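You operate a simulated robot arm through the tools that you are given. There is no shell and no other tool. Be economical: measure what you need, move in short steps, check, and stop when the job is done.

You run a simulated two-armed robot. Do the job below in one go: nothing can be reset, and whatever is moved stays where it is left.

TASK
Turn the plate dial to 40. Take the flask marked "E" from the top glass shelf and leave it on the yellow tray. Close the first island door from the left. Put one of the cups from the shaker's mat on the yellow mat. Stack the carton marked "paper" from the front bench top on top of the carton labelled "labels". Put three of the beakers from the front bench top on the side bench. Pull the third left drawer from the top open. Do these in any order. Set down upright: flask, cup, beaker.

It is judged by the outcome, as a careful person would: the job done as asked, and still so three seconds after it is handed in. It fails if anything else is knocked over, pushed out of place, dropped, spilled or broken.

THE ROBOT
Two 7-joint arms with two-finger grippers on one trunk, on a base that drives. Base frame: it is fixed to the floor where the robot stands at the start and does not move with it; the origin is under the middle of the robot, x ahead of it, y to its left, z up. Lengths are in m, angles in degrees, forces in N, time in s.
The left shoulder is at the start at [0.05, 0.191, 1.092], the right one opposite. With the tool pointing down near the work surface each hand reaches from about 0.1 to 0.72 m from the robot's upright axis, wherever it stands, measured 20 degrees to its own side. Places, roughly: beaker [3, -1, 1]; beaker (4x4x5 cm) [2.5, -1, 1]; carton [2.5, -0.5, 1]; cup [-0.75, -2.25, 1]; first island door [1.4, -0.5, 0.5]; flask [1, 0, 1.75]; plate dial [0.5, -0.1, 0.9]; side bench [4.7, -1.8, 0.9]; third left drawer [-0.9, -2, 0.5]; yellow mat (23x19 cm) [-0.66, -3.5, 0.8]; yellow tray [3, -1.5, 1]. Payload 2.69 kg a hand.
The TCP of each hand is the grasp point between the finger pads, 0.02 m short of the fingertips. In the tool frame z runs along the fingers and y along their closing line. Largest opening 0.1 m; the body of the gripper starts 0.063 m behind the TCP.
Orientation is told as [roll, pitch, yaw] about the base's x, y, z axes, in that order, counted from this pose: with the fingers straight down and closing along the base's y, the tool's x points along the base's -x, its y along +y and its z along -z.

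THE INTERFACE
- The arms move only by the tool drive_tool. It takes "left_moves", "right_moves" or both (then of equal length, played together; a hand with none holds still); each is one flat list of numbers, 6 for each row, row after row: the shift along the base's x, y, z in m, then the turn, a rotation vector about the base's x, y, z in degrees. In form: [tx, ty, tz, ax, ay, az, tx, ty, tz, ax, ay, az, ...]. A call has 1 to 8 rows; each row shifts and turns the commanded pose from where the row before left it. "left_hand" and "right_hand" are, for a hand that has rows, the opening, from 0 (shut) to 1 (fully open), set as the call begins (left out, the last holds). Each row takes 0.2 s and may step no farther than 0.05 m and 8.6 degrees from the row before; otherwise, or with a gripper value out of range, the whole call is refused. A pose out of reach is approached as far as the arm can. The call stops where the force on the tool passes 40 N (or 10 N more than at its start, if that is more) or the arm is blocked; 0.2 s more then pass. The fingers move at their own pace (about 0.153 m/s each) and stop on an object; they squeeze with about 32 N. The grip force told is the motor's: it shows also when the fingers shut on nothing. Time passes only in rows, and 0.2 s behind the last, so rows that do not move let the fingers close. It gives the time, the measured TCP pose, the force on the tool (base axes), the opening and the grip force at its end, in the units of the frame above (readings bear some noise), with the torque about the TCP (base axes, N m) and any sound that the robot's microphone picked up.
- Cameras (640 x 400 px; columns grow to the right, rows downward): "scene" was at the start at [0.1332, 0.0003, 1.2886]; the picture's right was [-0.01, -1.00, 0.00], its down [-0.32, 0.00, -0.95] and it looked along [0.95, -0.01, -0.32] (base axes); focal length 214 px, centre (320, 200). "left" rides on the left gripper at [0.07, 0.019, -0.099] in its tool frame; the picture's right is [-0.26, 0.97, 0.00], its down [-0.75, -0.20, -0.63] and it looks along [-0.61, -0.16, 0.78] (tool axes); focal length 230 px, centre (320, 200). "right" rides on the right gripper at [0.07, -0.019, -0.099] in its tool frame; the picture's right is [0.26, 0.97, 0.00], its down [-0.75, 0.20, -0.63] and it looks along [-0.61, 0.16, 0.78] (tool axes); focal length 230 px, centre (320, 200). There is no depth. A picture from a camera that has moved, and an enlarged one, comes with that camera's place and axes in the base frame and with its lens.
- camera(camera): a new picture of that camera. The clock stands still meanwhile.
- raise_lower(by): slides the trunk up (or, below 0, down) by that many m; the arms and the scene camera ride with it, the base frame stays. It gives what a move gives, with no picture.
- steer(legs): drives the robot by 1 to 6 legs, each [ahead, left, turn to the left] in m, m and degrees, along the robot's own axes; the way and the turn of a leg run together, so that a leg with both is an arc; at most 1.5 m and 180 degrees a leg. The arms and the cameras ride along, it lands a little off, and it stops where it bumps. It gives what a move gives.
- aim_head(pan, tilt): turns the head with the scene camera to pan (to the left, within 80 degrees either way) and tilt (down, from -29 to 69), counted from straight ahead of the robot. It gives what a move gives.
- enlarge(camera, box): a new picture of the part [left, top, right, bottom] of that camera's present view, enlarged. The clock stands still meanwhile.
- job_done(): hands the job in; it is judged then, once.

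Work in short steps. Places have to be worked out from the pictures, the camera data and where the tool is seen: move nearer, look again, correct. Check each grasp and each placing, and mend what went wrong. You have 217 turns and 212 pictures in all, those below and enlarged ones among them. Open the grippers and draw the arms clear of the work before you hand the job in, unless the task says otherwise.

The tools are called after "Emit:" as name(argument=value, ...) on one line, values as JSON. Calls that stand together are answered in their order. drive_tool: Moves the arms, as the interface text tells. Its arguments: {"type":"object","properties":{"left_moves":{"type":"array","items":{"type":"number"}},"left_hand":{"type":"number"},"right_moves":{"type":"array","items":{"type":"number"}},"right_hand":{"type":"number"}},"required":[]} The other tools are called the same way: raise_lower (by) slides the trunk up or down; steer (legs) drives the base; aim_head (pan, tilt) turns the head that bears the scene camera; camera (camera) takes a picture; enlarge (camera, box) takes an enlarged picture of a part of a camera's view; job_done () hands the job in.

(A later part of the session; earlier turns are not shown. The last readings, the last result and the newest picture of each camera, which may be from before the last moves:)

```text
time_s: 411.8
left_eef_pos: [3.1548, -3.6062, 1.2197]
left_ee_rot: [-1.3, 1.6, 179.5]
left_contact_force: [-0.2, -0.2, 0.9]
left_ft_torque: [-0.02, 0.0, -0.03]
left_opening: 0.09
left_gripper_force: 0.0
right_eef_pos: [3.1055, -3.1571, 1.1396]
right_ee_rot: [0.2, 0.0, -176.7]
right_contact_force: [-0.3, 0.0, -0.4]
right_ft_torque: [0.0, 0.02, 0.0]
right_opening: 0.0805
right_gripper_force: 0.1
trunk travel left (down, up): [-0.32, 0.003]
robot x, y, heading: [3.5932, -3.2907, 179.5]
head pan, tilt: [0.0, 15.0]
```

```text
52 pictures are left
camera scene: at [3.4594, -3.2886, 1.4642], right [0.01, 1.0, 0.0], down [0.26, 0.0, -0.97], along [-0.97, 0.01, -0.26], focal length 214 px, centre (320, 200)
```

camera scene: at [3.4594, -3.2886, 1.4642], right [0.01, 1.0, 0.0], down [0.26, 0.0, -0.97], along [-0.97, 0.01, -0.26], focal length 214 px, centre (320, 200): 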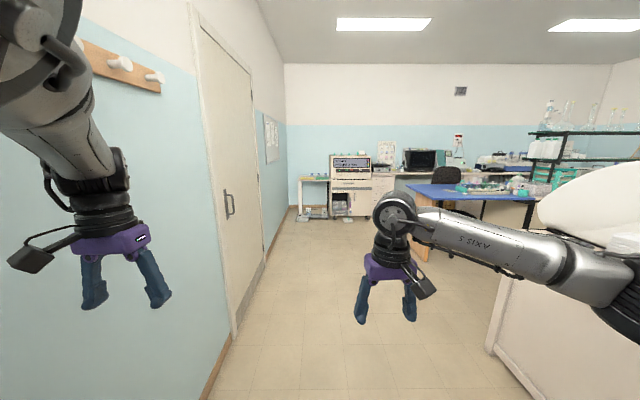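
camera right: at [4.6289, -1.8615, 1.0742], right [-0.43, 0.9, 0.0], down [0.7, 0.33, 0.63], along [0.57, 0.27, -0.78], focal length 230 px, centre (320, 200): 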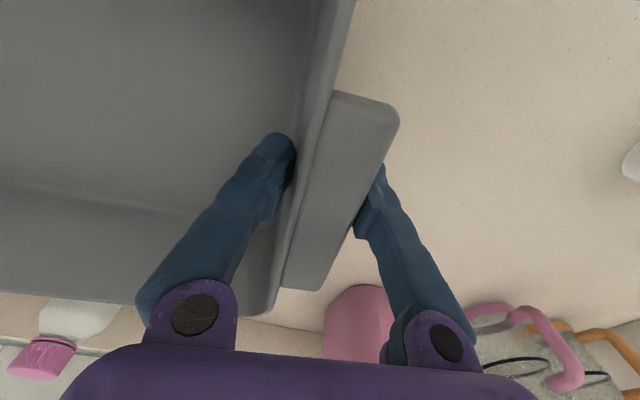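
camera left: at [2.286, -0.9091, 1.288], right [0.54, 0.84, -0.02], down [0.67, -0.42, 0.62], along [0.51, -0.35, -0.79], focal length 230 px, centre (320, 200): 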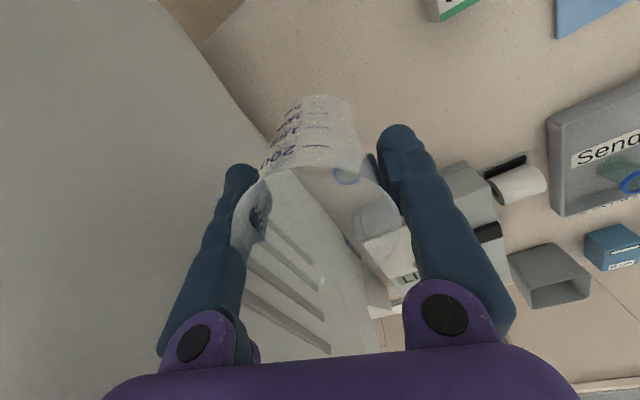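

The path west is clear. I shift a bit from the wall and drive to x≈0.7.

Emit:
steer(legs=[[0.3, -0.3, 0], [1.4, 0, 0], [1.2, 0, 0]])

Emit:
aim_head(pan=0, tilt=25)

Emit:
camera(camera="scene")

```text
time_s: 427.3
left_eef_pos: [0.2604, -3.293, 1.2194]
left_ee_rot: [-1.2, 1.6, -179.9]
left_contact_force: [0.5, -0.7, 0.2]
left_ft_torque: [0.0, -0.01, 0.01]
left_opening: 0.0899
left_gripper_force: 0.0
right_eef_pos: [0.206, -2.8449, 1.1416]
right_ee_rot: [0.2, 0.1, -176.1]
right_contact_force: [-0.4, -0.7, 0.4]
right_ft_torque: [0.01, -0.02, -0.01]
right_opening: 0.0799
right_gripper_force: 0.1
trunk travel left (down, up): [-0.32, 0.003]
robot x, y, heading: [0.6896, -2.9723, -179.8]
head pan, tilt: [0.0, 15.0]
```

```text
time_s: 428.0
left_eef_pos: [0.261, -3.2943, 1.2187]
left_ee_rot: [-1.4, 1.7, -179.9]
left_contact_force: [0.3, 0.5, 0.0]
left_ft_torque: [-0.02, 0.02, -0.04]
left_opening: 0.0901
left_gripper_force: 0.0
right_eef_pos: [0.2073, -2.8453, 1.1399]
right_ee_rot: [0.2, 0.0, -176.1]
right_contact_force: [-0.1, -0.5, -0.1]
right_ft_torque: [0.04, 0.01, 0.01]
right_opening: 0.0801
right_gripper_force: 0.1
trunk travel left (down, up): [-0.32, 0.003]
robot x, y, heading: [0.6958, -2.9729, -180.0]
head pan, tilt: [0.0, 25.0]
```

```text
51 pictures are left
camera scene: at [0.563, -2.9731, 1.4481], right [0.0, 1.0, 0.0], down [0.42, 0.0, -0.91], along [-0.91, 0.0, -0.42], focal length 214 px, centre (320, 200)
```

scene: 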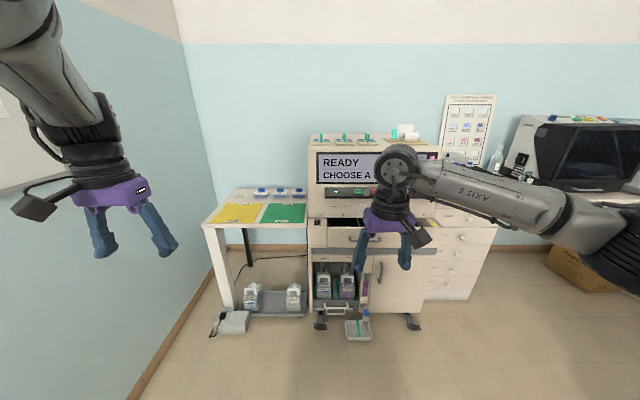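

I zoom in on the machine and drawers.

Emit:
enlarge(camera="scene", box=[370, 90, 570, 310])

Emit:
enlarge(camera="scene", box=[190, 110, 390, 270])

```text
1.82 times, centred on (470, 200) of scene
camera zoom: at [0.563, -2.9731, 1.4481], right [0.0, 1.0, 0.0], down [0.42, 0.0, -0.91], along [-0.91, 0.0, -0.42], focal length 390 px, centre (47, 200)
```

zoom: 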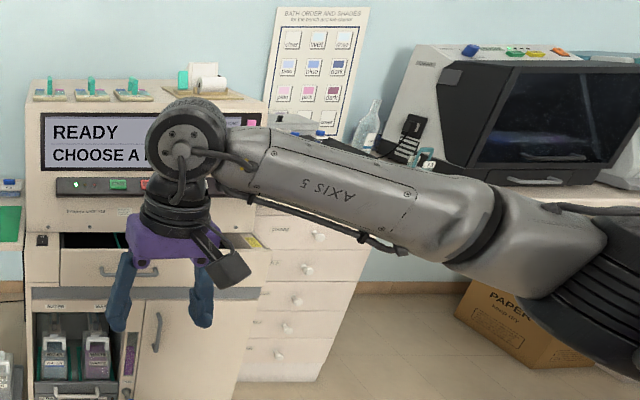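

```text
2.50 times, centred on (290, 190) of scene
camera zoom: at [0.563, -2.9731, 1.4481], right [0.0, 1.0, 0.0], down [0.42, 0.0, -0.91], along [-0.91, 0.0, -0.42], focal length 536 px, centre (395, 225)
```

zoom: 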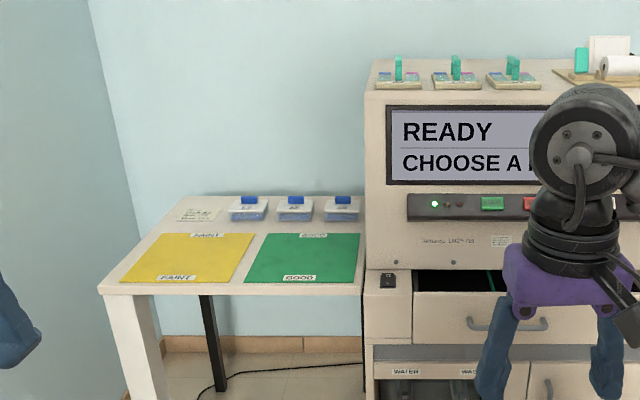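

Yellow mat is at (-0.64,-3.5) on the side table; drawers column at x≈-0.63, y≈-2.0. I move to face the bench with drawers and the shaker.

Emit:
steer(legs=[[0, -0.8, 0], [0.4, 0, 0]])

Emit:
aim_head(pan=5, tilt=35)

Emit:
camera(camera="scene")

```text
time_s: 433.7
left_eef_pos: [0.2579, -2.6401, 1.2197]
left_ee_rot: [-1.3, 1.6, -179.8]
left_contact_force: [-0.3, -0.7, -0.1]
left_ft_torque: [0.03, 0.02, -0.02]
left_opening: 0.0902
left_gripper_force: 0.0
right_eef_pos: [0.2023, -2.1919, 1.1402]
right_ee_rot: [0.2, 0.0, -176.0]
right_contact_force: [0.3, 0.7, -0.4]
right_ft_torque: [-0.03, 0.03, -0.01]
right_opening: 0.0803
right_gripper_force: 0.1
trunk travel left (down, up): [-0.32, 0.003]
robot x, y, heading: [0.6883, -2.3211, -179.6]
head pan, tilt: [0.0, 25.0]
stopped in leg 1: the robot was blocked; the commanded pose is now the measured one
```

```text
time_s: 434.4
left_eef_pos: [0.2595, -2.6426, 1.2191]
left_ee_rot: [-1.4, 1.6, -179.7]
left_contact_force: [0.5, 0.0, 0.3]
left_ft_torque: [-0.01, 0.0, -0.06]
left_opening: 0.0901
left_gripper_force: 0.1
right_eef_pos: [0.2026, -2.1938, 1.1406]
right_ee_rot: [0.2, 0.1, -175.9]
right_contact_force: [-0.1, 0.0, 0.8]
right_ft_torque: [0.02, 0.03, -0.02]
right_opening: 0.08
right_gripper_force: 0.0
trunk travel left (down, up): [-0.32, 0.003]
robot x, y, heading: [0.692, -2.319, -179.8]
head pan, tilt: [5.0, 35.0]
```

```text
48 pictures are left
camera scene: at [0.5637, -2.3266, 1.4347], right [-0.08, 1.0, 0.0], down [0.55, 0.04, -0.83], along [-0.83, -0.07, -0.55], focal length 214 px, centre (320, 200)
```

scene: 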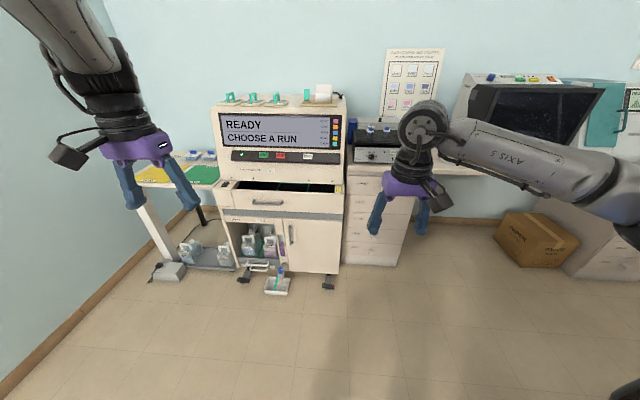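

I bumped something on my right; I step left a bit, go forward past it, then right.

Emit:
steer(legs=[[0, 0.06, 0], [0.55, 0, 0], [0, -0.2, 0]])

Emit:
camera(camera="scene")

Emit:
aim_head(pan=-75, tilt=45)

Emit:
camera(camera="scene")

```text
time_s: 440.4
left_eef_pos: [-0.2949, -2.5, 1.2201]
left_ee_rot: [-1.4, 1.6, 179.8]
left_contact_force: [-0.3, 0.3, 1.0]
left_ft_torque: [-0.02, -0.03, 0.0]
left_opening: 0.0899
left_gripper_force: 0.1
right_eef_pos: [-0.3468, -2.0513, 1.1419]
right_ee_rot: [0.2, 0.0, -176.3]
right_contact_force: [0.5, -0.1, 0.4]
right_ft_torque: [-0.01, -0.01, -0.02]
right_opening: 0.0801
right_gripper_force: 0.0
trunk travel left (down, up): [-0.32, 0.003]
robot x, y, heading: [0.1385, -2.1826, 179.8]
head pan, tilt: [5.0, 35.0]
```

```text
47 pictures are left
camera scene: at [0.0125, -2.1871, 1.435], right [-0.07, 1.0, 0.0], down [0.55, 0.04, -0.84], along [-0.83, -0.06, -0.55], focal length 214 px, centre (320, 200)
```

scene: 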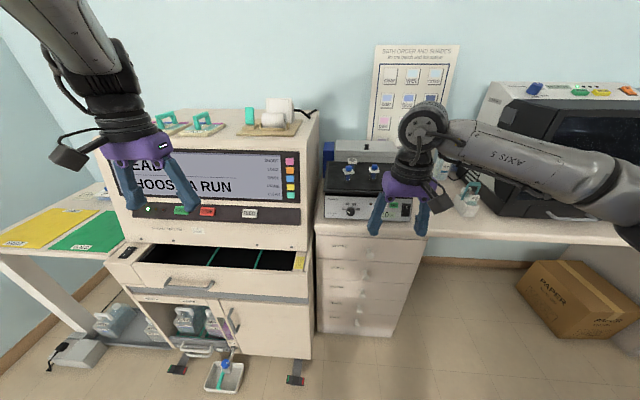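

```text
time_s: 441.9
left_eef_pos: [-0.2946, -2.5005, 1.2192]
left_ee_rot: [-1.3, 1.6, 179.9]
left_contact_force: [-0.2, 1.3, 0.5]
left_ft_torque: [0.01, -0.02, 0.02]
left_opening: 0.0901
left_gripper_force: 0.1
right_eef_pos: [-0.348, -2.0524, 1.1413]
right_ee_rot: [0.3, 0.0, -176.3]
right_contact_force: [0.4, 1.0, 0.3]
right_ft_torque: [0.03, 0.03, 0.03]
right_opening: 0.0801
right_gripper_force: 0.0
trunk travel left (down, up): [-0.32, 0.003]
robot x, y, heading: [0.142, -2.1795, 179.7]
head pan, tilt: [-75.0, 45.0]
```

```text
46 pictures are left
camera scene: at [0.0803, -2.1023, 1.4175], right [0.97, 0.26, 0.0], down [0.18, -0.68, -0.71], along [-0.18, 0.68, -0.71], focal length 214 px, centre (320, 200)
```

scene: 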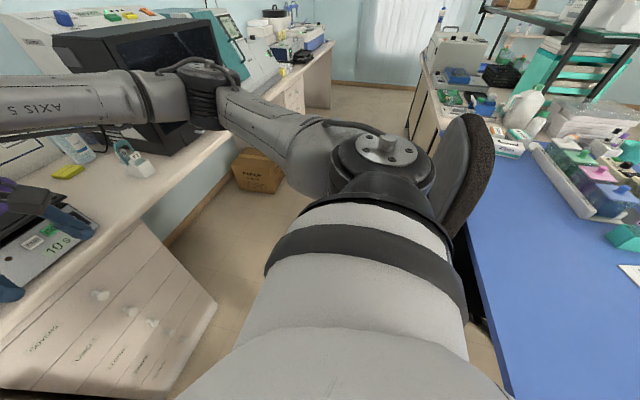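

I look again at shaker and drawers with zoom.

Emit:
aim_head(pan=0, tilt=45)

Emit:
enlarge(camera="scene", box=[290, 80, 450, 200])

Emit:
enlarge(camera="scene", box=[290, 180, 430, 310])

```text
time_s: 443.4
left_eef_pos: [-0.2959, -2.5001, 1.219]
left_ee_rot: [-1.3, 1.6, 179.8]
left_contact_force: [-0.1, 0.6, -0.8]
left_ft_torque: [-0.01, -0.03, 0.03]
left_opening: 0.09
left_gripper_force: 0.0
right_eef_pos: [-0.3474, -2.0516, 1.1414]
right_ee_rot: [0.2, 0.0, -176.2]
right_contact_force: [-0.8, 0.1, 0.8]
right_ft_torque: [-0.02, 0.0, 0.05]
right_opening: 0.0801
right_gripper_force: 0.2
trunk travel left (down, up): [-0.32, 0.003]
robot x, y, heading: [0.1418, -2.1844, 180.1]
head pan, tilt: [0.0, 45.0]
```

```text
3.33 times, centred on (370, 140) of scene
camera zoom: at [0.0199, -2.1806, 1.4175], right [0.0, 1.0, 0.0], down [0.71, 0.0, -0.71], along [-0.71, 0.0, -0.71], focal length 715 px, centre (153, 400)
```

zoom: 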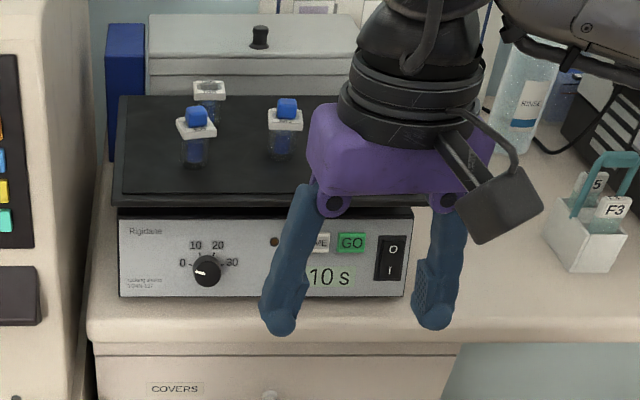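

```text
3.08 times, centred on (360, 245) of scene
camera zoom: at [0.0199, -2.1806, 1.4175], right [0.0, 1.0, 0.0], down [0.71, 0.0, -0.71], along [-0.71, 0.0, -0.71], focal length 660 px, centre (197, 62)
```

zoom: 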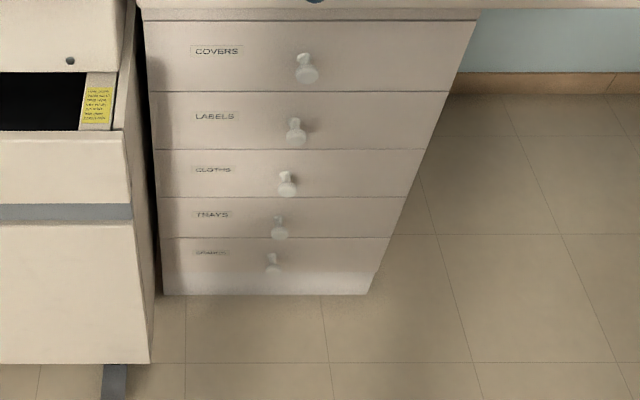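

Third drawer is CLOTHS, knob ≈(-0.60,-2.035,0.517). Cups stand on the black shaker mat (z≈0.985) at (-0.835,-2.127) and (-0.862,-2.012). Cup first: I raise the left hand out of the way of the machine.

Emit:
drive_tool(left_moves=[0, 0, 0.045, 0, 0, 0, 0, 0, 0.045, 0, 0, 0, 0, 0, 0.045, 0, 0, 0, 0, 0, 0.045, 0, 0, 0, 0, 0, 0.045, 0, 0, 0, 0, 0, 0.045, 0, 0, 0])

Emit:
drive_tool(right_moves=[0, 0, 0.045, 0, 0, -4, 0, 0, 0.03, 0, 0, 0])

```text
time_s: 444.8
left_eef_pos: [-0.2934, -2.5017, 1.4891]
left_ee_rot: [-1.3, 1.5, 179.9]
left_contact_force: [1.0, -1.3, -0.6]
left_ft_torque: [0.04, 0.01, 0.02]
left_opening: 0.0901
left_gripper_force: 0.1
right_eef_pos: [-0.3462, -2.0525, 1.142]
right_ee_rot: [0.1, -0.1, -176.4]
right_contact_force: [-0.5, 0.2, 0.8]
right_ft_torque: [0.04, 0.02, -0.03]
right_opening: 0.0801
right_gripper_force: 0.0
trunk travel left (down, up): [-0.32, 0.003]
robot x, y, heading: [0.1433, -2.185, 179.6]
head pan, tilt: [0.0, 45.0]
```

```text
time_s: 445.4
left_eef_pos: [-0.2954, -2.5001, 1.4897]
left_ee_rot: [-1.3, 1.5, 179.8]
left_contact_force: [-0.7, 0.1, 0.0]
left_ft_torque: [0.01, 0.0, -0.01]
left_opening: 0.0898
left_gripper_force: 0.1
right_eef_pos: [-0.3469, -2.0513, 1.2153]
right_ee_rot: [0.2, -0.1, 179.7]
right_contact_force: [0.2, 0.0, 0.3]
right_ft_torque: [-0.02, 0.0, 0.02]
right_opening: 0.0801
right_gripper_force: 0.1
trunk travel left (down, up): [-0.32, 0.003]
robot x, y, heading: [0.14, -2.1826, 179.8]
head pan, tilt: [0.0, 45.0]
```

Now I drive to about (-0.13,-2.25) and look at the cups from close by.

Emit:
steer(legs=[[0.27, 0.065, 0]])

Emit:
camera(camera="right")

Emit:
camera(camera="scene")

```text
time_s: 446.9
left_eef_pos: [-0.455, -2.5385, 1.4869]
left_ee_rot: [-1.3, 1.9, 179.6]
left_contact_force: [0.1, -1.2, 0.0]
left_ft_torque: [0.01, -0.03, 0.01]
left_opening: 0.0898
left_gripper_force: 0.0
right_eef_pos: [-0.5052, -2.0895, 1.2145]
right_ee_rot: [0.1, 0.2, 179.5]
right_contact_force: [-0.2, -0.3, -0.6]
right_ft_torque: [0.0, -0.05, -0.01]
right_opening: 0.0799
right_gripper_force: 0.1
trunk travel left (down, up): [-0.32, 0.003]
robot x, y, heading: [-0.0145, -2.2229, 179.9]
head pan, tilt: [0.0, 45.0]
stopped in leg 1: the robot was blocked; the commanded pose is now the measured one
```

```text
43 pictures are left
camera right: at [-0.4361, -2.0728, 1.313], right [0.25, -0.97, 0.0], down [-0.75, -0.19, 0.63], along [-0.61, -0.16, -0.78], focal length 230 px, centre (320, 200)
```

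right: 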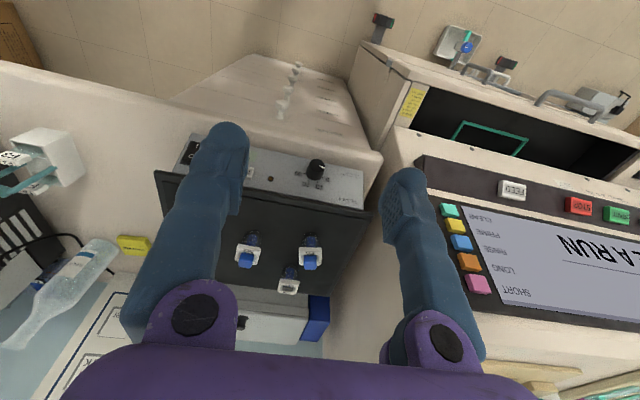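

```text
42 pictures are left
camera scene: at [-0.1383, -2.2208, 1.4169], right [0.0, 1.0, 0.0], down [0.71, 0.0, -0.7], along [-0.7, 0.0, -0.71], focal length 214 px, centre (320, 200)
```

scene: 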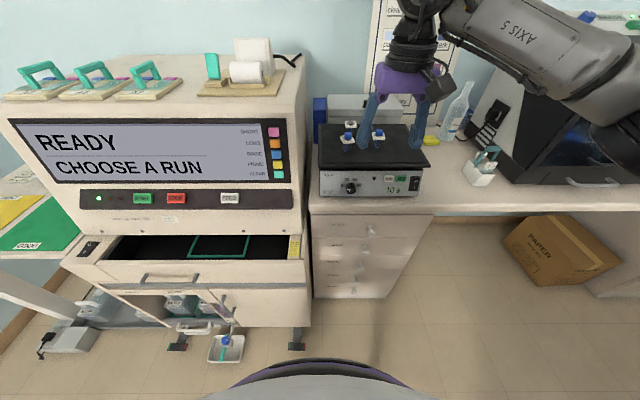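

The trolley's foot blocked me. I'll approach farther right with the left hand: tuck the right hand, then shift to about (-0.15,-1.98).

Emit:
drive_tool(right_moves=[0.045, 0, 0.01, 0, 0, 0, 0.045, 0, 0.01, 0, 0, 0, 0.045, 0, 0.01, 0, 0, 0, 0.045, 0, 0.0, 0, 0, 0])

Emit:
steer(legs=[[-0.08, 0, 0], [0, -0.24, 0], [0.22, 0, 0]])

Emit:
enlarge(camera="scene", box=[200, 80, 400, 220])

Emit:
camera(camera="left")

```text
time_s: 447.9
left_eef_pos: [-0.451, -2.5387, 1.4882]
left_ee_rot: [-1.3, 1.8, 179.6]
left_contact_force: [0.7, -0.4, 0.1]
left_ft_torque: [0.01, 0.05, 0.0]
left_opening: 0.0902
left_gripper_force: 0.0
right_eef_pos: [-0.3224, -2.0886, 1.2453]
right_ee_rot: [0.2, 0.0, 179.4]
right_contact_force: [0.5, -0.7, -1.0]
right_ft_torque: [-0.01, -0.01, 0.02]
right_opening: 0.0799
right_gripper_force: 0.1
trunk travel left (down, up): [-0.32, 0.003]
robot x, y, heading: [-0.0109, -2.2222, 179.7]
head pan, tilt: [0.0, 45.0]
```

```text
time_s: 452.5
left_eef_pos: [-0.5926, -2.2958, 1.4874]
left_ee_rot: [-1.2, 1.7, 179.5]
left_contact_force: [0.4, -0.4, -0.2]
left_ft_torque: [-0.03, 0.0, 0.02]
left_opening: 0.0899
left_gripper_force: 0.0
right_eef_pos: [-0.4628, -1.8468, 1.2466]
right_ee_rot: [0.2, 0.0, 179.4]
right_contact_force: [-0.8, -0.5, -0.9]
right_ft_torque: [0.0, 0.01, -0.02]
right_opening: 0.0798
right_gripper_force: 0.0
trunk travel left (down, up): [-0.32, 0.003]
robot x, y, heading: [-0.153, -1.9861, 179.5]
head pan, tilt: [0.0, 45.0]
```

```text
2.86 times, centred on (300, 150) of scene
camera zoom: at [-0.2755, -1.9779, 1.4175], right [0.01, 1.0, 0.0], down [0.71, 0.0, -0.71], along [-0.71, 0.0, -0.71], focal length 613 px, centre (377, 343)
```

zoom: 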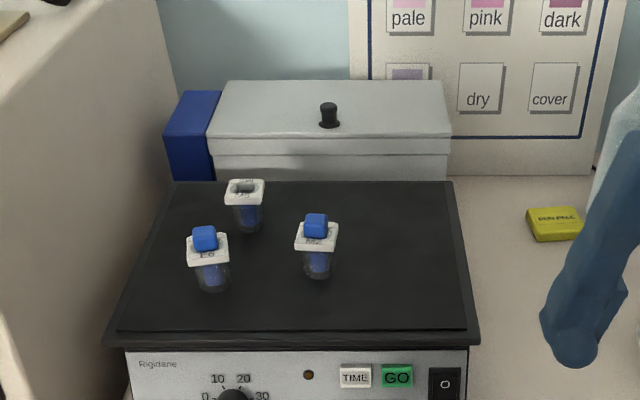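

```text
40 pictures are left
camera left: at [-0.5255, -2.3177, 1.59], right [-0.27, -0.96, -0.03], down [-0.77, 0.19, 0.61], along [-0.58, 0.19, -0.79], focal length 230 px, centre (320, 200)
```

left: 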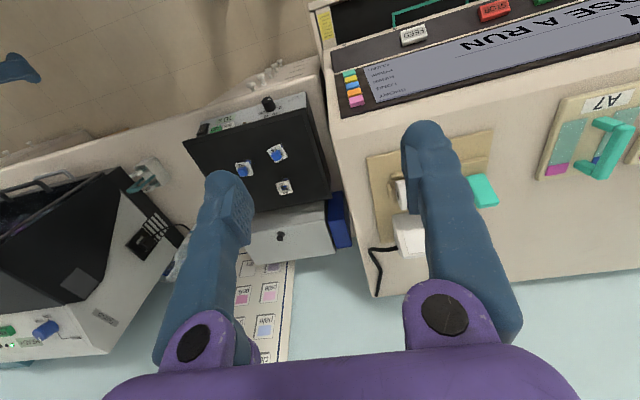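

Cup A: collar at (-0.733,-2.132,1.077), mat z≈1.03. I bring the left hand above it.

Emit:
drive_tool(left_moves=[-0.02, 0.023, -0.035, 0, 0, 0, -0.02, 0.023, -0.035, 0, 0, 0, -0.02, 0.023, -0.035, 0, 0, 0, -0.02, 0.023, -0.035, 0, 0, 0, -0.02, 0.023, -0.035, 0, 0, 0, -0.02, 0.023, -0.035, 0, 0, 0, -0.02, 0.026, -0.035, 0, 0, 0], left_hand=0.75)

Emit:
camera(camera="left")

```text
time_s: 454.1
left_eef_pos: [-0.7597, -2.1506, 1.2537]
left_ee_rot: [-1.5, 1.8, 179.7]
left_contact_force: [-0.4, -0.6, 0.8]
left_ft_torque: [0.0, -0.01, 0.0]
left_opening: 0.0753
left_gripper_force: 0.1
left hand out of reach, approached as far as the arm can: row 5, 6, 7
right_eef_pos: [-0.464, -1.8456, 1.245]
right_ee_rot: [0.3, 0.1, 179.4]
right_contact_force: [-0.7, 0.5, -0.9]
right_ft_torque: [-0.04, -0.04, 0.05]
right_opening: 0.08
right_gripper_force: 0.0
trunk travel left (down, up): [-0.32, 0.003]
robot x, y, heading: [-0.1558, -1.9768, 179.8]
head pan, tilt: [0.0, 45.0]
```

```text
39 pictures are left
camera left: at [-0.6932, -2.1731, 1.3549], right [-0.26, -0.96, -0.03], down [-0.77, 0.19, 0.61], along [-0.58, 0.19, -0.79], focal length 230 px, centre (320, 200)
```

left: 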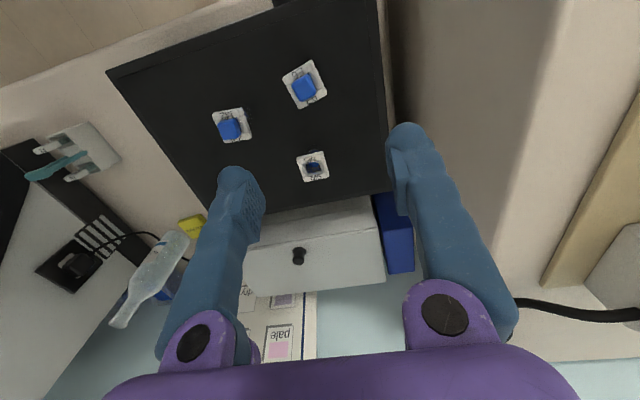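

Cup A confirmed at (-0.738,-2.132). The arm can't fold that near, so I back the base 7 cm and then align.

Emit:
steer(legs=[[-0.07, 0, 0]])

Emit:
drive_tool(left_moves=[-0.025, 0.01, -0.02, 0, 0, 0, -0.023, 0.008, -0.03, 0, 0, 0])

Emit:
camera(camera="left")

```text
time_s: 455.1
left_eef_pos: [-0.6884, -2.1517, 1.2534]
left_ee_rot: [-1.4, 1.7, 179.6]
left_contact_force: [0.5, -0.4, 0.1]
left_ft_torque: [-0.03, 0.05, 0.02]
left_opening: 0.0752
left_gripper_force: 0.1
right_eef_pos: [-0.3933, -1.8463, 1.2469]
right_ee_rot: [0.3, 0.1, 179.4]
right_contact_force: [0.5, -0.5, -0.2]
right_ft_torque: [0.04, 0.0, -0.01]
right_opening: 0.0801
right_gripper_force: 0.1
trunk travel left (down, up): [-0.32, 0.003]
robot x, y, heading: [-0.0834, -1.9756, 179.6]
head pan, tilt: [0.0, 45.0]
```

```text
time_s: 455.8
left_eef_pos: [-0.7371, -2.1333, 1.2037]
left_ee_rot: [-1.3, 1.8, 179.5]
left_contact_force: [-0.7, 0.5, -0.1]
left_ft_torque: [-0.01, 0.0, -0.02]
left_opening: 0.0751
left_gripper_force: 0.0
right_eef_pos: [-0.3937, -1.8481, 1.2456]
right_ee_rot: [0.3, 0.0, 179.4]
right_contact_force: [0.4, 0.3, 0.0]
right_ft_torque: [-0.02, -0.05, 0.0]
right_opening: 0.0803
right_gripper_force: 0.1
trunk travel left (down, up): [-0.32, 0.003]
robot x, y, heading: [-0.0853, -1.9803, 179.6]
head pan, tilt: [0.0, 45.0]
```

```text
38 pictures are left
camera left: at [-0.671, -2.1559, 1.3055], right [-0.27, -0.96, -0.03], down [-0.77, 0.19, 0.61], along [-0.58, 0.19, -0.79], focal length 230 px, centre (320, 200)
```

left: 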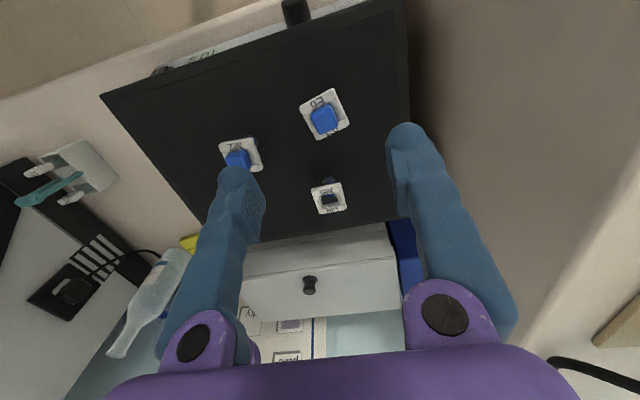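

Perfectly aligned; I yaw +8° to match the collar and descend.

Emit:
drive_tool(left_moves=[0, 0, -0.04, 0, 0, 8, 0, 0, -0.04, 0, 0, 0, 0, 0, -0.035, 0, 0, 0, 0, 0, -0.02, 0, 0, 0])

Emit:
camera(camera="left")

```text
time_s: 456.8
left_eef_pos: [-0.7356, -2.1343, 1.069]
left_ee_rot: [-1.3, 1.7, -172.4]
left_contact_force: [0.2, -0.6, -0.5]
left_ft_torque: [-0.01, 0.02, 0.02]
left_opening: 0.0751
left_gripper_force: 0.0
right_eef_pos: [-0.3934, -1.8476, 1.2453]
right_ee_rot: [0.3, 0.1, 179.4]
right_contact_force: [-0.4, 0.9, 0.5]
right_ft_torque: [0.01, 0.02, -0.05]
right_opening: 0.08
right_gripper_force: 0.1
trunk travel left (down, up): [-0.32, 0.003]
robot x, y, heading: [-0.0848, -1.9826, 179.7]
head pan, tilt: [0.0, 45.0]
```

```text
37 pictures are left
camera left: at [-0.6678, -2.1468, 1.1703], right [-0.13, -0.99, -0.03], down [-0.79, 0.08, 0.61], along [-0.6, 0.1, -0.79], focal length 230 px, centre (320, 200)
```

left: 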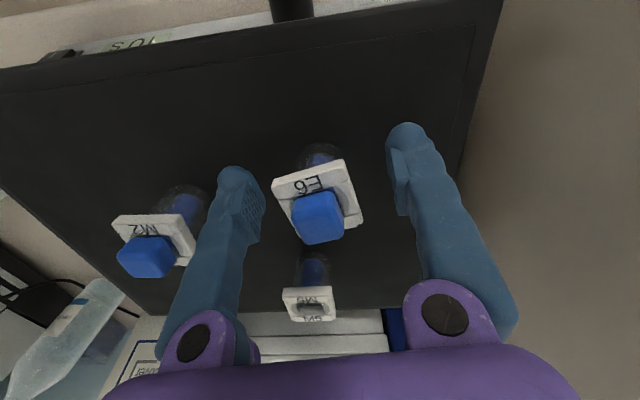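

The cup "E6" sits between the fingers; closing.

Emit:
drive_tool(left_moves=[0, 0, 0, 0, 0, 3, 0, 0, 0, 0, 0, 0, 0, 0, 0, 0, 0, 0], left_hand=0.1)

Emit:
drive_tool(left_moves=[0, 0, 0.03, 0, 0, 0, 0, 0, 0.04, 0, 0, 0, 0, 0, 0.04, 0, 0, 0])

Emit:
camera(camera="left")

```text
time_s: 457.6
left_eef_pos: [-0.7374, -2.1347, 1.0691]
left_ee_rot: [-1.3, 1.8, -169.4]
left_contact_force: [-0.3, 0.2, -0.3]
left_ft_torque: [0.01, 0.02, -0.01]
left_opening: 0.0296
left_gripper_force: 32.1
right_eef_pos: [-0.3949, -1.8471, 1.245]
right_ee_rot: [0.3, 0.0, 179.4]
right_contact_force: [0.3, -0.6, -0.5]
right_ft_torque: [-0.02, 0.0, 0.0]
right_opening: 0.0797
right_gripper_force: 0.1
trunk travel left (down, up): [-0.32, 0.003]
robot x, y, heading: [-0.0877, -1.9816, 179.6]
head pan, tilt: [0.0, 45.0]
```

```text
time_s: 458.4
left_eef_pos: [-0.7371, -2.133, 1.1785]
left_ee_rot: [-1.3, 1.8, -169.5]
left_contact_force: [-0.3, -0.4, 0.0]
left_ft_torque: [0.01, 0.02, -0.01]
left_opening: 0.0298
left_gripper_force: 32.1
right_eef_pos: [-0.3932, -1.8471, 1.2461]
right_ee_rot: [0.2, 0.0, 179.5]
right_contact_force: [0.3, -0.4, 0.6]
right_ft_torque: [0.02, 0.0, 0.03]
right_opening: 0.0799
right_gripper_force: 0.0
trunk travel left (down, up): [-0.32, 0.003]
robot x, y, heading: [-0.083, -1.9809, 179.4]
head pan, tilt: [0.0, 45.0]
```

```text
36 pictures are left
camera left: at [-0.6667, -2.1423, 1.2809], right [-0.08, -1.0, -0.03], down [-0.79, 0.04, 0.61], along [-0.61, 0.07, -0.79], focal length 230 px, centre (320, 200)
```

left: 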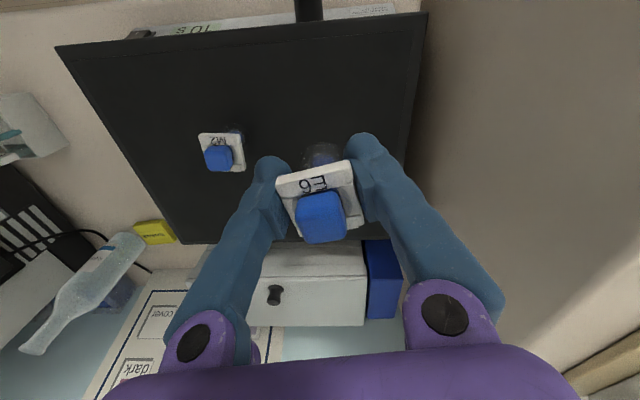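

Cup held. I raise it a bit and travel round to the side table, avoiding trolley foot and desk.

Emit:
drive_tool(left_moves=[0, 0, 0.04, 0, 0, 0, 0, 0, 0.04, 0, 0, 0])

Emit:
steer(legs=[[-0.22, 0, 0], [0, 0.42, 0], [-0.45, 0, 0], [0, 0.9, 0], [0.5, 0, 0]])

Emit:
aim_head(pan=15, tilt=45)

Emit:
camera(camera="scene")

```text
time_s: 458.9
left_eef_pos: [-0.7361, -2.1337, 1.2586]
left_ee_rot: [-1.4, 1.8, -169.5]
left_contact_force: [-0.6, -0.8, -0.2]
left_ft_torque: [-0.03, -0.04, -0.01]
left_opening: 0.0297
left_gripper_force: 32.2
right_eef_pos: [-0.3942, -1.8476, 1.2453]
right_ee_rot: [0.1, 0.0, 179.3]
right_contact_force: [0.9, -0.5, -0.1]
right_ft_torque: [-0.03, -0.01, -0.02]
right_opening: 0.08
right_gripper_force: 0.0
trunk travel left (down, up): [-0.32, 0.003]
robot x, y, heading: [-0.0855, -1.9828, 179.4]
head pan, tilt: [0.0, 45.0]
```

```text
time_s: 477.2
left_eef_pos: [-0.5689, -3.4576, 1.2592]
left_ee_rot: [-1.3, 1.9, -169.4]
left_contact_force: [-0.1, 0.5, 0.2]
left_ft_torque: [0.01, 0.02, -0.04]
left_opening: 0.0299
left_gripper_force: 31.7
right_eef_pos: [-0.227, -3.1701, 1.2452]
right_ee_rot: [0.1, -0.1, 179.5]
right_contact_force: [0.5, 0.4, -1.4]
right_ft_torque: [-0.03, 0.0, 0.0]
right_opening: 0.0797
right_gripper_force: 0.0
trunk travel left (down, up): [-0.32, 0.003]
robot x, y, heading: [0.0804, -3.3018, 179.6]
head pan, tilt: [0.0, 45.0]
```

```text
time_s: 477.9
left_eef_pos: [-0.5697, -3.4577, 1.2585]
left_ee_rot: [-1.3, 1.8, -169.4]
left_contact_force: [1.2, -0.6, -0.7]
left_ft_torque: [0.02, 0.03, 0.03]
left_opening: 0.0298
left_gripper_force: 31.8
right_eef_pos: [-0.2268, -3.1691, 1.2455]
right_ee_rot: [0.2, 0.0, 179.5]
right_contact_force: [0.5, 0.4, 0.2]
right_ft_torque: [0.0, 0.0, 0.02]
right_opening: 0.08
right_gripper_force: 0.1
trunk travel left (down, up): [-0.32, 0.003]
robot x, y, heading: [0.0826, -3.3044, 179.8]
head pan, tilt: [15.0, 45.0]
```

```text
35 pictures are left
camera scene: at [-0.0368, -3.3225, 1.4175], right [-0.25, 0.97, 0.0], down [0.68, 0.18, -0.71], along [-0.68, -0.18, -0.71], focal length 214 px, centre (320, 200)
```

scene: 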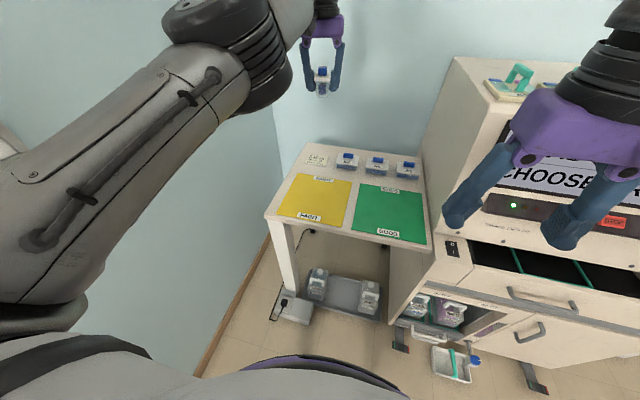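

Mat centre is (-0.64,-3.50). I lower the trunk 0.2 and bring the cup over the mat.

Emit:
raise_lower(by=-0.2)

Emit:
drive_tool(left_moves=[-0.027, -0.019, -0.03, 0, 0, 0, -0.027, -0.018, -0.03, 0, 0, 0, 0, 0, -0.04, 0, 0, 0, 0, 0, -0.04, 0, 0, 0])

Emit:
camera(camera="left")

Emit:
camera(camera="scene")

```text
time_s: 480.1
left_eef_pos: [-0.5696, -3.4581, 1.0585]
left_ee_rot: [-1.3, 1.8, -169.3]
left_contact_force: [0.2, -0.1, 0.7]
left_ft_torque: [-0.01, -0.05, -0.01]
left_opening: 0.0297
left_gripper_force: 31.7
right_eef_pos: [-0.2272, -3.1703, 1.0452]
right_ee_rot: [0.2, 0.0, 179.6]
right_contact_force: [-0.2, -0.1, -0.5]
right_ft_torque: [0.0, 0.06, -0.02]
right_opening: 0.0801
right_gripper_force: 0.0
trunk travel left (down, up): [-0.12, 0.203]
robot x, y, heading: [0.0804, -3.3029, 179.4]
head pan, tilt: [15.0, 45.0]
```

```text
time_s: 481.1
left_eef_pos: [-0.5978, -3.5011, 0.9151]
left_ee_rot: [-1.4, 1.8, -169.5]
left_contact_force: [0.8, 0.1, 0.2]
left_ft_torque: [0.01, -0.06, 0.01]
left_opening: 0.0298
left_gripper_force: 31.8
left hand out of reach, approached as far as the arm can: row 1, 2
right_eef_pos: [-0.2276, -3.1697, 1.045]
right_ee_rot: [0.2, 0.0, 179.6]
right_contact_force: [-0.3, 0.1, 0.7]
right_ft_torque: [-0.02, -0.03, -0.01]
right_opening: 0.0799
right_gripper_force: 0.0
trunk travel left (down, up): [-0.12, 0.203]
robot x, y, heading: [0.0786, -3.2999, 179.5]
head pan, tilt: [15.0, 45.0]
```

```text
34 pictures are left
camera left: at [-0.5283, -3.5107, 1.0177], right [-0.08, -1.0, -0.03], down [-0.79, 0.04, 0.61], along [-0.61, 0.07, -0.79], focal length 230 px, centre (320, 200)
```

left: 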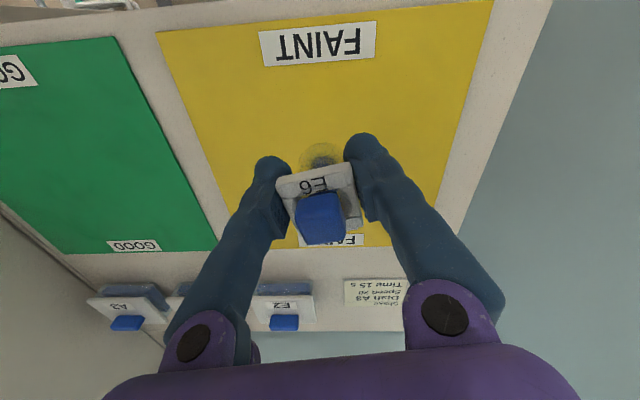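

```text
33 pictures are left
camera scene: at [-0.0373, -3.3228, 1.2175], right [-0.25, 0.97, 0.0], down [0.68, 0.18, -0.71], along [-0.68, -0.18, -0.71], focal length 214 px, centre (320, 200)
```

scene: 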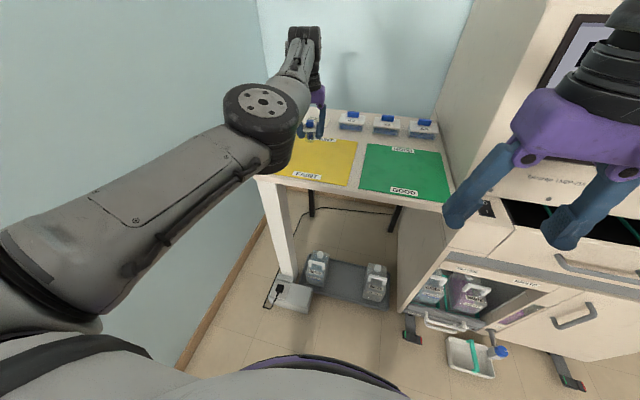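

Over the mat. I lower to near the surface, then feel.

Emit:
drive_tool(left_moves=[0, 0, -0.03, 0, 0, 0, 0, 0, -0.02, 0, 0, 0, 0, 0, -0.008, 0, 0, 0, 0, 0, -0.005, 0, 0, 0])

Emit:
camera(camera="left")

```text
time_s: 482.1
left_eef_pos: [-0.5982, -3.5023, 0.8535]
left_ee_rot: [-1.4, 1.8, -169.4]
left_contact_force: [-0.1, -1.0, -0.5]
left_ft_torque: [-0.01, 0.01, 0.03]
left_opening: 0.0295
left_gripper_force: 32.4
right_eef_pos: [-0.2271, -3.17, 1.0463]
right_ee_rot: [0.2, 0.0, 179.5]
right_contact_force: [-0.4, 0.5, 0.1]
right_ft_torque: [-0.01, 0.0, 0.01]
right_opening: 0.0801
right_gripper_force: 0.2
trunk travel left (down, up): [-0.12, 0.203]
robot x, y, heading: [0.0796, -3.3048, 179.8]
head pan, tilt: [15.0, 45.0]
```

```text
32 pictures are left
camera left: at [-0.5284, -3.5108, 0.9556], right [-0.07, -1.0, -0.03], down [-0.79, 0.04, 0.61], along [-0.61, 0.07, -0.79], focal length 230 px, centre (320, 200)
```

left: 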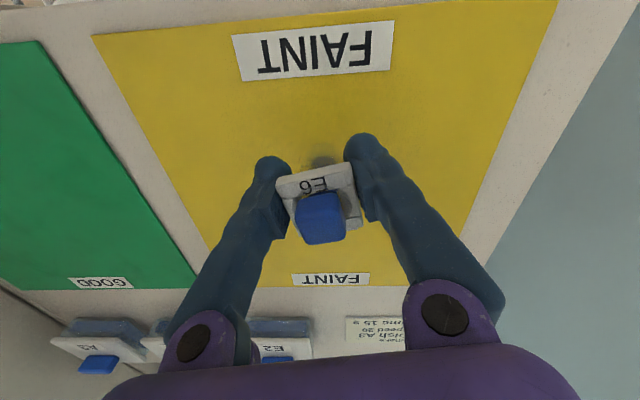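

Well inside the mat. I feel down further.

Emit:
drive_tool(left_moves=[0, 0, -0.006, 0, 0, 0, 0, 0, -0.005, 0, 0, 0])

Emit:
drive_tool(left_moves=[0, 0, -0.004, 0, 0, 0, 0, 0, -0.004, 0, 0, 0])

```text
time_s: 482.7
left_eef_pos: [-0.5992, -3.5009, 0.8428]
left_ee_rot: [-1.4, 1.8, -169.4]
left_contact_force: [0.5, 0.5, -1.3]
left_ft_torque: [0.04, 0.0, -0.01]
left_opening: 0.0298
left_gripper_force: 32.0
right_eef_pos: [-0.2263, -3.171, 1.0464]
right_ee_rot: [0.2, -0.1, 179.4]
right_contact_force: [0.3, 1.3, 0.0]
right_ft_torque: [-0.03, 0.01, 0.02]
right_opening: 0.0801
right_gripper_force: 0.0
trunk travel left (down, up): [-0.12, 0.203]
robot x, y, heading: [0.0794, -3.3061, 179.9]
head pan, tilt: [15.0, 45.0]
```

```text
time_s: 483.3
left_eef_pos: [-0.5971, -3.5013, 0.834]
left_ee_rot: [-1.4, 1.8, -169.4]
left_contact_force: [0.0, 0.2, -0.1]
left_ft_torque: [0.01, 0.04, 0.01]
left_opening: 0.0299
left_gripper_force: 31.8
right_eef_pos: [-0.2275, -3.1691, 1.0462]
right_ee_rot: [0.2, 0.1, 179.5]
right_contact_force: [0.5, -0.6, 0.5]
right_ft_torque: [0.01, 0.01, -0.01]
right_opening: 0.0801
right_gripper_force: 0.0
trunk travel left (down, up): [-0.12, 0.203]
robot x, y, heading: [0.0818, -3.3009, 179.7]
head pan, tilt: [15.0, 45.0]
```

Emit:
drive_tool(left_moves=[0, 0, -0.004, 0, 0, 0, 0, 0, -0.004, 0, 0, 0, 0, 0, 0, 0, 0, 0])

Emit:
drive_tool(left_moves=[0, 0, -0.004, 0, 0, 0, 0, 0, -0.003, 0, 0, 0, 0, 0, 0, 0, 0, 0])

Emit:
camera(camera="left")

```text
time_s: 484.1
left_eef_pos: [-0.5988, -3.5018, 0.8282]
left_ee_rot: [-1.3, 1.7, -169.4]
left_contact_force: [0.5, -0.1, 6.7]
left_ft_torque: [0.02, 0.03, -0.01]
left_opening: 0.0297
left_gripper_force: 31.7
right_eef_pos: [-0.2257, -3.1706, 1.0461]
right_ee_rot: [0.2, 0.0, 179.6]
right_contact_force: [-0.2, 0.2, -0.2]
right_ft_torque: [0.01, 0.03, -0.02]
right_opening: 0.08
right_gripper_force: 0.1
trunk travel left (down, up): [-0.12, 0.203]
robot x, y, heading: [0.0787, -3.3063, 179.8]
head pan, tilt: [15.0, 45.0]
```

```text
time_s: 484.9
left_eef_pos: [-0.5972, -3.5023, 0.8246]
left_ee_rot: [-1.3, 1.2, -169.3]
left_contact_force: [0.2, -1.8, 28.4]
left_ft_torque: [-0.06, 0.09, -0.01]
left_opening: 0.0296
left_gripper_force: 32.0
right_eef_pos: [-0.2252, -3.169, 1.0466]
right_ee_rot: [0.1, -0.2, 179.5]
right_contact_force: [0.4, 0.7, -0.1]
right_ft_torque: [-0.02, -0.04, -0.03]
right_opening: 0.0799
right_gripper_force: 0.1
trunk travel left (down, up): [-0.12, 0.203]
robot x, y, heading: [0.0844, -3.3053, 179.7]
head pan, tilt: [15.0, 45.0]
```

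```text
31 pictures are left
camera left: at [-0.527, -3.5106, 0.9263], right [-0.07, -1.0, -0.03], down [-0.79, 0.04, 0.62], along [-0.61, 0.07, -0.79], focal length 230 px, centre (320, 200)
```

left: 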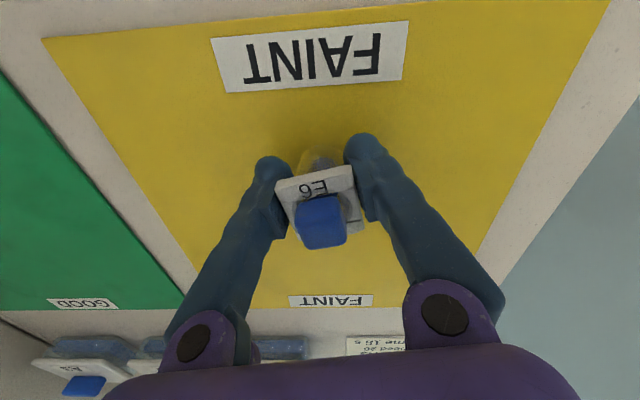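

The cup stands on the mat. I relieve 4 mm, release and rise.

Emit:
drive_tool(left_moves=[0, 0, 0.005, 0, 0, 0, 0, 0, 0, 0, 0, 0])

Emit:
drive_tool(left_moves=[0, 0, 0, 0, 0, 0, 0, 0, 0, 0, 0, 0], left_hand=0.75)

Emit:
drive_tool(left_moves=[0, 0, 0.03, 0, 0, 0, 0, 0, 0.045, 0, 0, 0, 0, 0, 0.045, 0, 0, 0, 0, 0, 0.045, 0, 0, 0, 0, 0, 0.045, 0, 0, 0])

Emit:
camera(camera="left")

```text
time_s: 485.5
left_eef_pos: [-0.5982, -3.5021, 0.8242]
left_ee_rot: [-1.4, 1.6, -169.4]
left_contact_force: [-4.4, -2.2, 12.5]
left_ft_torque: [-0.1, 0.24, 0.0]
left_opening: 0.0297
left_gripper_force: 31.5
right_eef_pos: [-0.2266, -3.17, 1.0453]
right_ee_rot: [0.3, 0.0, 179.6]
right_contact_force: [0.2, -0.2, 0.2]
right_ft_torque: [-0.02, -0.02, 0.0]
right_opening: 0.0799
right_gripper_force: 0.0
trunk travel left (down, up): [-0.12, 0.203]
robot x, y, heading: [0.0807, -3.3045, 179.7]
head pan, tilt: [15.0, 45.0]
```

```text
time_s: 486.1
left_eef_pos: [-0.5983, -3.5018, 0.8233]
left_ee_rot: [-1.4, 1.9, -169.5]
left_contact_force: [0.2, 0.3, 0.1]
left_ft_torque: [0.01, -0.02, 0.01]
left_opening: 0.0751
left_gripper_force: 0.1
right_eef_pos: [-0.2269, -3.1707, 1.0453]
right_ee_rot: [0.2, 0.0, 179.5]
right_contact_force: [0.5, 0.3, 0.2]
right_ft_torque: [0.03, 0.06, -0.02]
right_opening: 0.0801
right_gripper_force: 0.1
trunk travel left (down, up): [-0.12, 0.203]
robot x, y, heading: [0.0872, -3.3018, 179.8]
head pan, tilt: [15.0, 45.0]
```

```text
time_s: 487.3
left_eef_pos: [-0.5913, -3.5004, 1.0237]
left_ee_rot: [-1.2, 1.7, -169.4]
left_contact_force: [0.3, -0.6, 0.1]
left_ft_torque: [-0.04, -0.02, -0.01]
left_opening: 0.0751
left_gripper_force: 0.0
left hand out of reach, approached as far as the arm can: row 5
right_eef_pos: [-0.2269, -3.171, 1.0448]
right_ee_rot: [0.2, 0.0, 179.5]
right_contact_force: [-0.5, 0.2, -0.1]
right_ft_torque: [0.01, -0.01, -0.01]
right_opening: 0.0802
right_gripper_force: 0.1
trunk travel left (down, up): [-0.12, 0.203]
robot x, y, heading: [0.081, -3.3023, 179.6]
head pan, tilt: [15.0, 45.0]
```

```text
30 pictures are left
camera left: at [-0.5216, -3.509, 1.1251], right [-0.07, -1.0, -0.03], down [-0.79, 0.04, 0.61], along [-0.61, 0.07, -0.79], focal length 230 px, centre (320, 200)
```

left: 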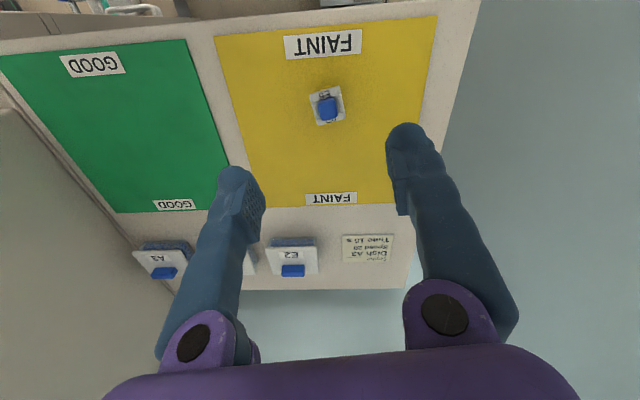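

Cup E6 stands on the yellow mat. Now the drawer: I first raise/retract the left hand and start tilting the right hand forward.

Emit:
steer(legs=[[-0.5, 0, 0]])

Emit:
drive_tool(left_moves=[0.03, -0.02, 0.03, 0, 0, 0, 0.03, -0.02, 0.03, 0, 0, 0, 0.03, -0.02, 0.03, 0, 0, 0, 0.03, 0, 0.03, 0, 0, 0, 0.03, 0, 0.03, 0, 0, 0])

Emit:
drive_tool(right_moves=[-0.03, 0.01, -0.03, 0, 8, 0, -0.03, 0.01, -0.03, 0, 8, 0, -0.03, 0.01, -0.03, 0, 8, 0, -0.02, 0.01, -0.03, 0, 8, 0, -0.02, 0, -0.03, 0, 8, 0, -0.02, 0, -0.03, 0, 8, 0, 0, 0, -0.03, 0, 8, 0, 0, 0, -0.03, 0, 8, 0], right_hand=0.7)

```text
time_s: 490.2
left_eef_pos: [-0.094, -3.504, 1.0219]
left_ee_rot: [-1.4, 1.7, -169.2]
left_contact_force: [-0.1, 0.1, 0.1]
left_ft_torque: [-0.02, -0.01, 0.0]
left_opening: 0.0749
left_gripper_force: 0.1
right_eef_pos: [0.2697, -3.1716, 1.0445]
right_ee_rot: [0.3, 0.0, 179.5]
right_contact_force: [-0.3, 0.2, -0.4]
right_ft_torque: [-0.01, -0.03, -0.04]
right_opening: 0.0799
right_gripper_force: 0.0
trunk travel left (down, up): [-0.12, 0.203]
robot x, y, heading: [0.5798, -3.3079, 179.7]
head pan, tilt: [15.0, 45.0]
```

```text
time_s: 491.4
left_eef_pos: [0.0559, -3.5624, 1.1734]
left_ee_rot: [-1.3, 1.9, -169.3]
left_contact_force: [0.6, 0.2, 0.6]
left_ft_torque: [-0.02, 0.01, 0.0]
left_opening: 0.0749
left_gripper_force: 0.0
left hand out of reach, approached as far as the arm can: row 2
right_eef_pos: [0.2709, -3.1728, 1.0459]
right_ee_rot: [0.2, 0.1, 179.7]
right_contact_force: [0.6, 0.7, 0.1]
right_ft_torque: [-0.04, -0.02, -0.02]
right_opening: 0.0799
right_gripper_force: 0.0
trunk travel left (down, up): [-0.12, 0.203]
robot x, y, heading: [0.5812, -3.3066, 179.7]
head pan, tilt: [15.0, 45.0]
```

```text
time_s: 493.2
left_eef_pos: [0.0554, -3.561, 1.173]
left_ee_rot: [-1.4, 1.9, -169.2]
left_contact_force: [0.2, 0.1, 0.2]
left_ft_torque: [0.04, 0.02, 0.0]
left_opening: 0.075
left_gripper_force: 0.1
right_eef_pos: [0.1232, -3.1457, 0.8409]
right_ee_rot: [2.5, -54.5, 178.9]
right_contact_force: [0.2, 0.2, 0.0]
right_ft_torque: [0.0, 0.03, 0.01]
right_opening: 0.0696
right_gripper_force: 0.1
right hand out of reach, approached as far as the arm can: row 7, 8
trunk travel left (down, up): [-0.12, 0.203]
robot x, y, heading: [0.5796, -3.3085, 179.9]
head pan, tilt: [15.0, 45.0]
```

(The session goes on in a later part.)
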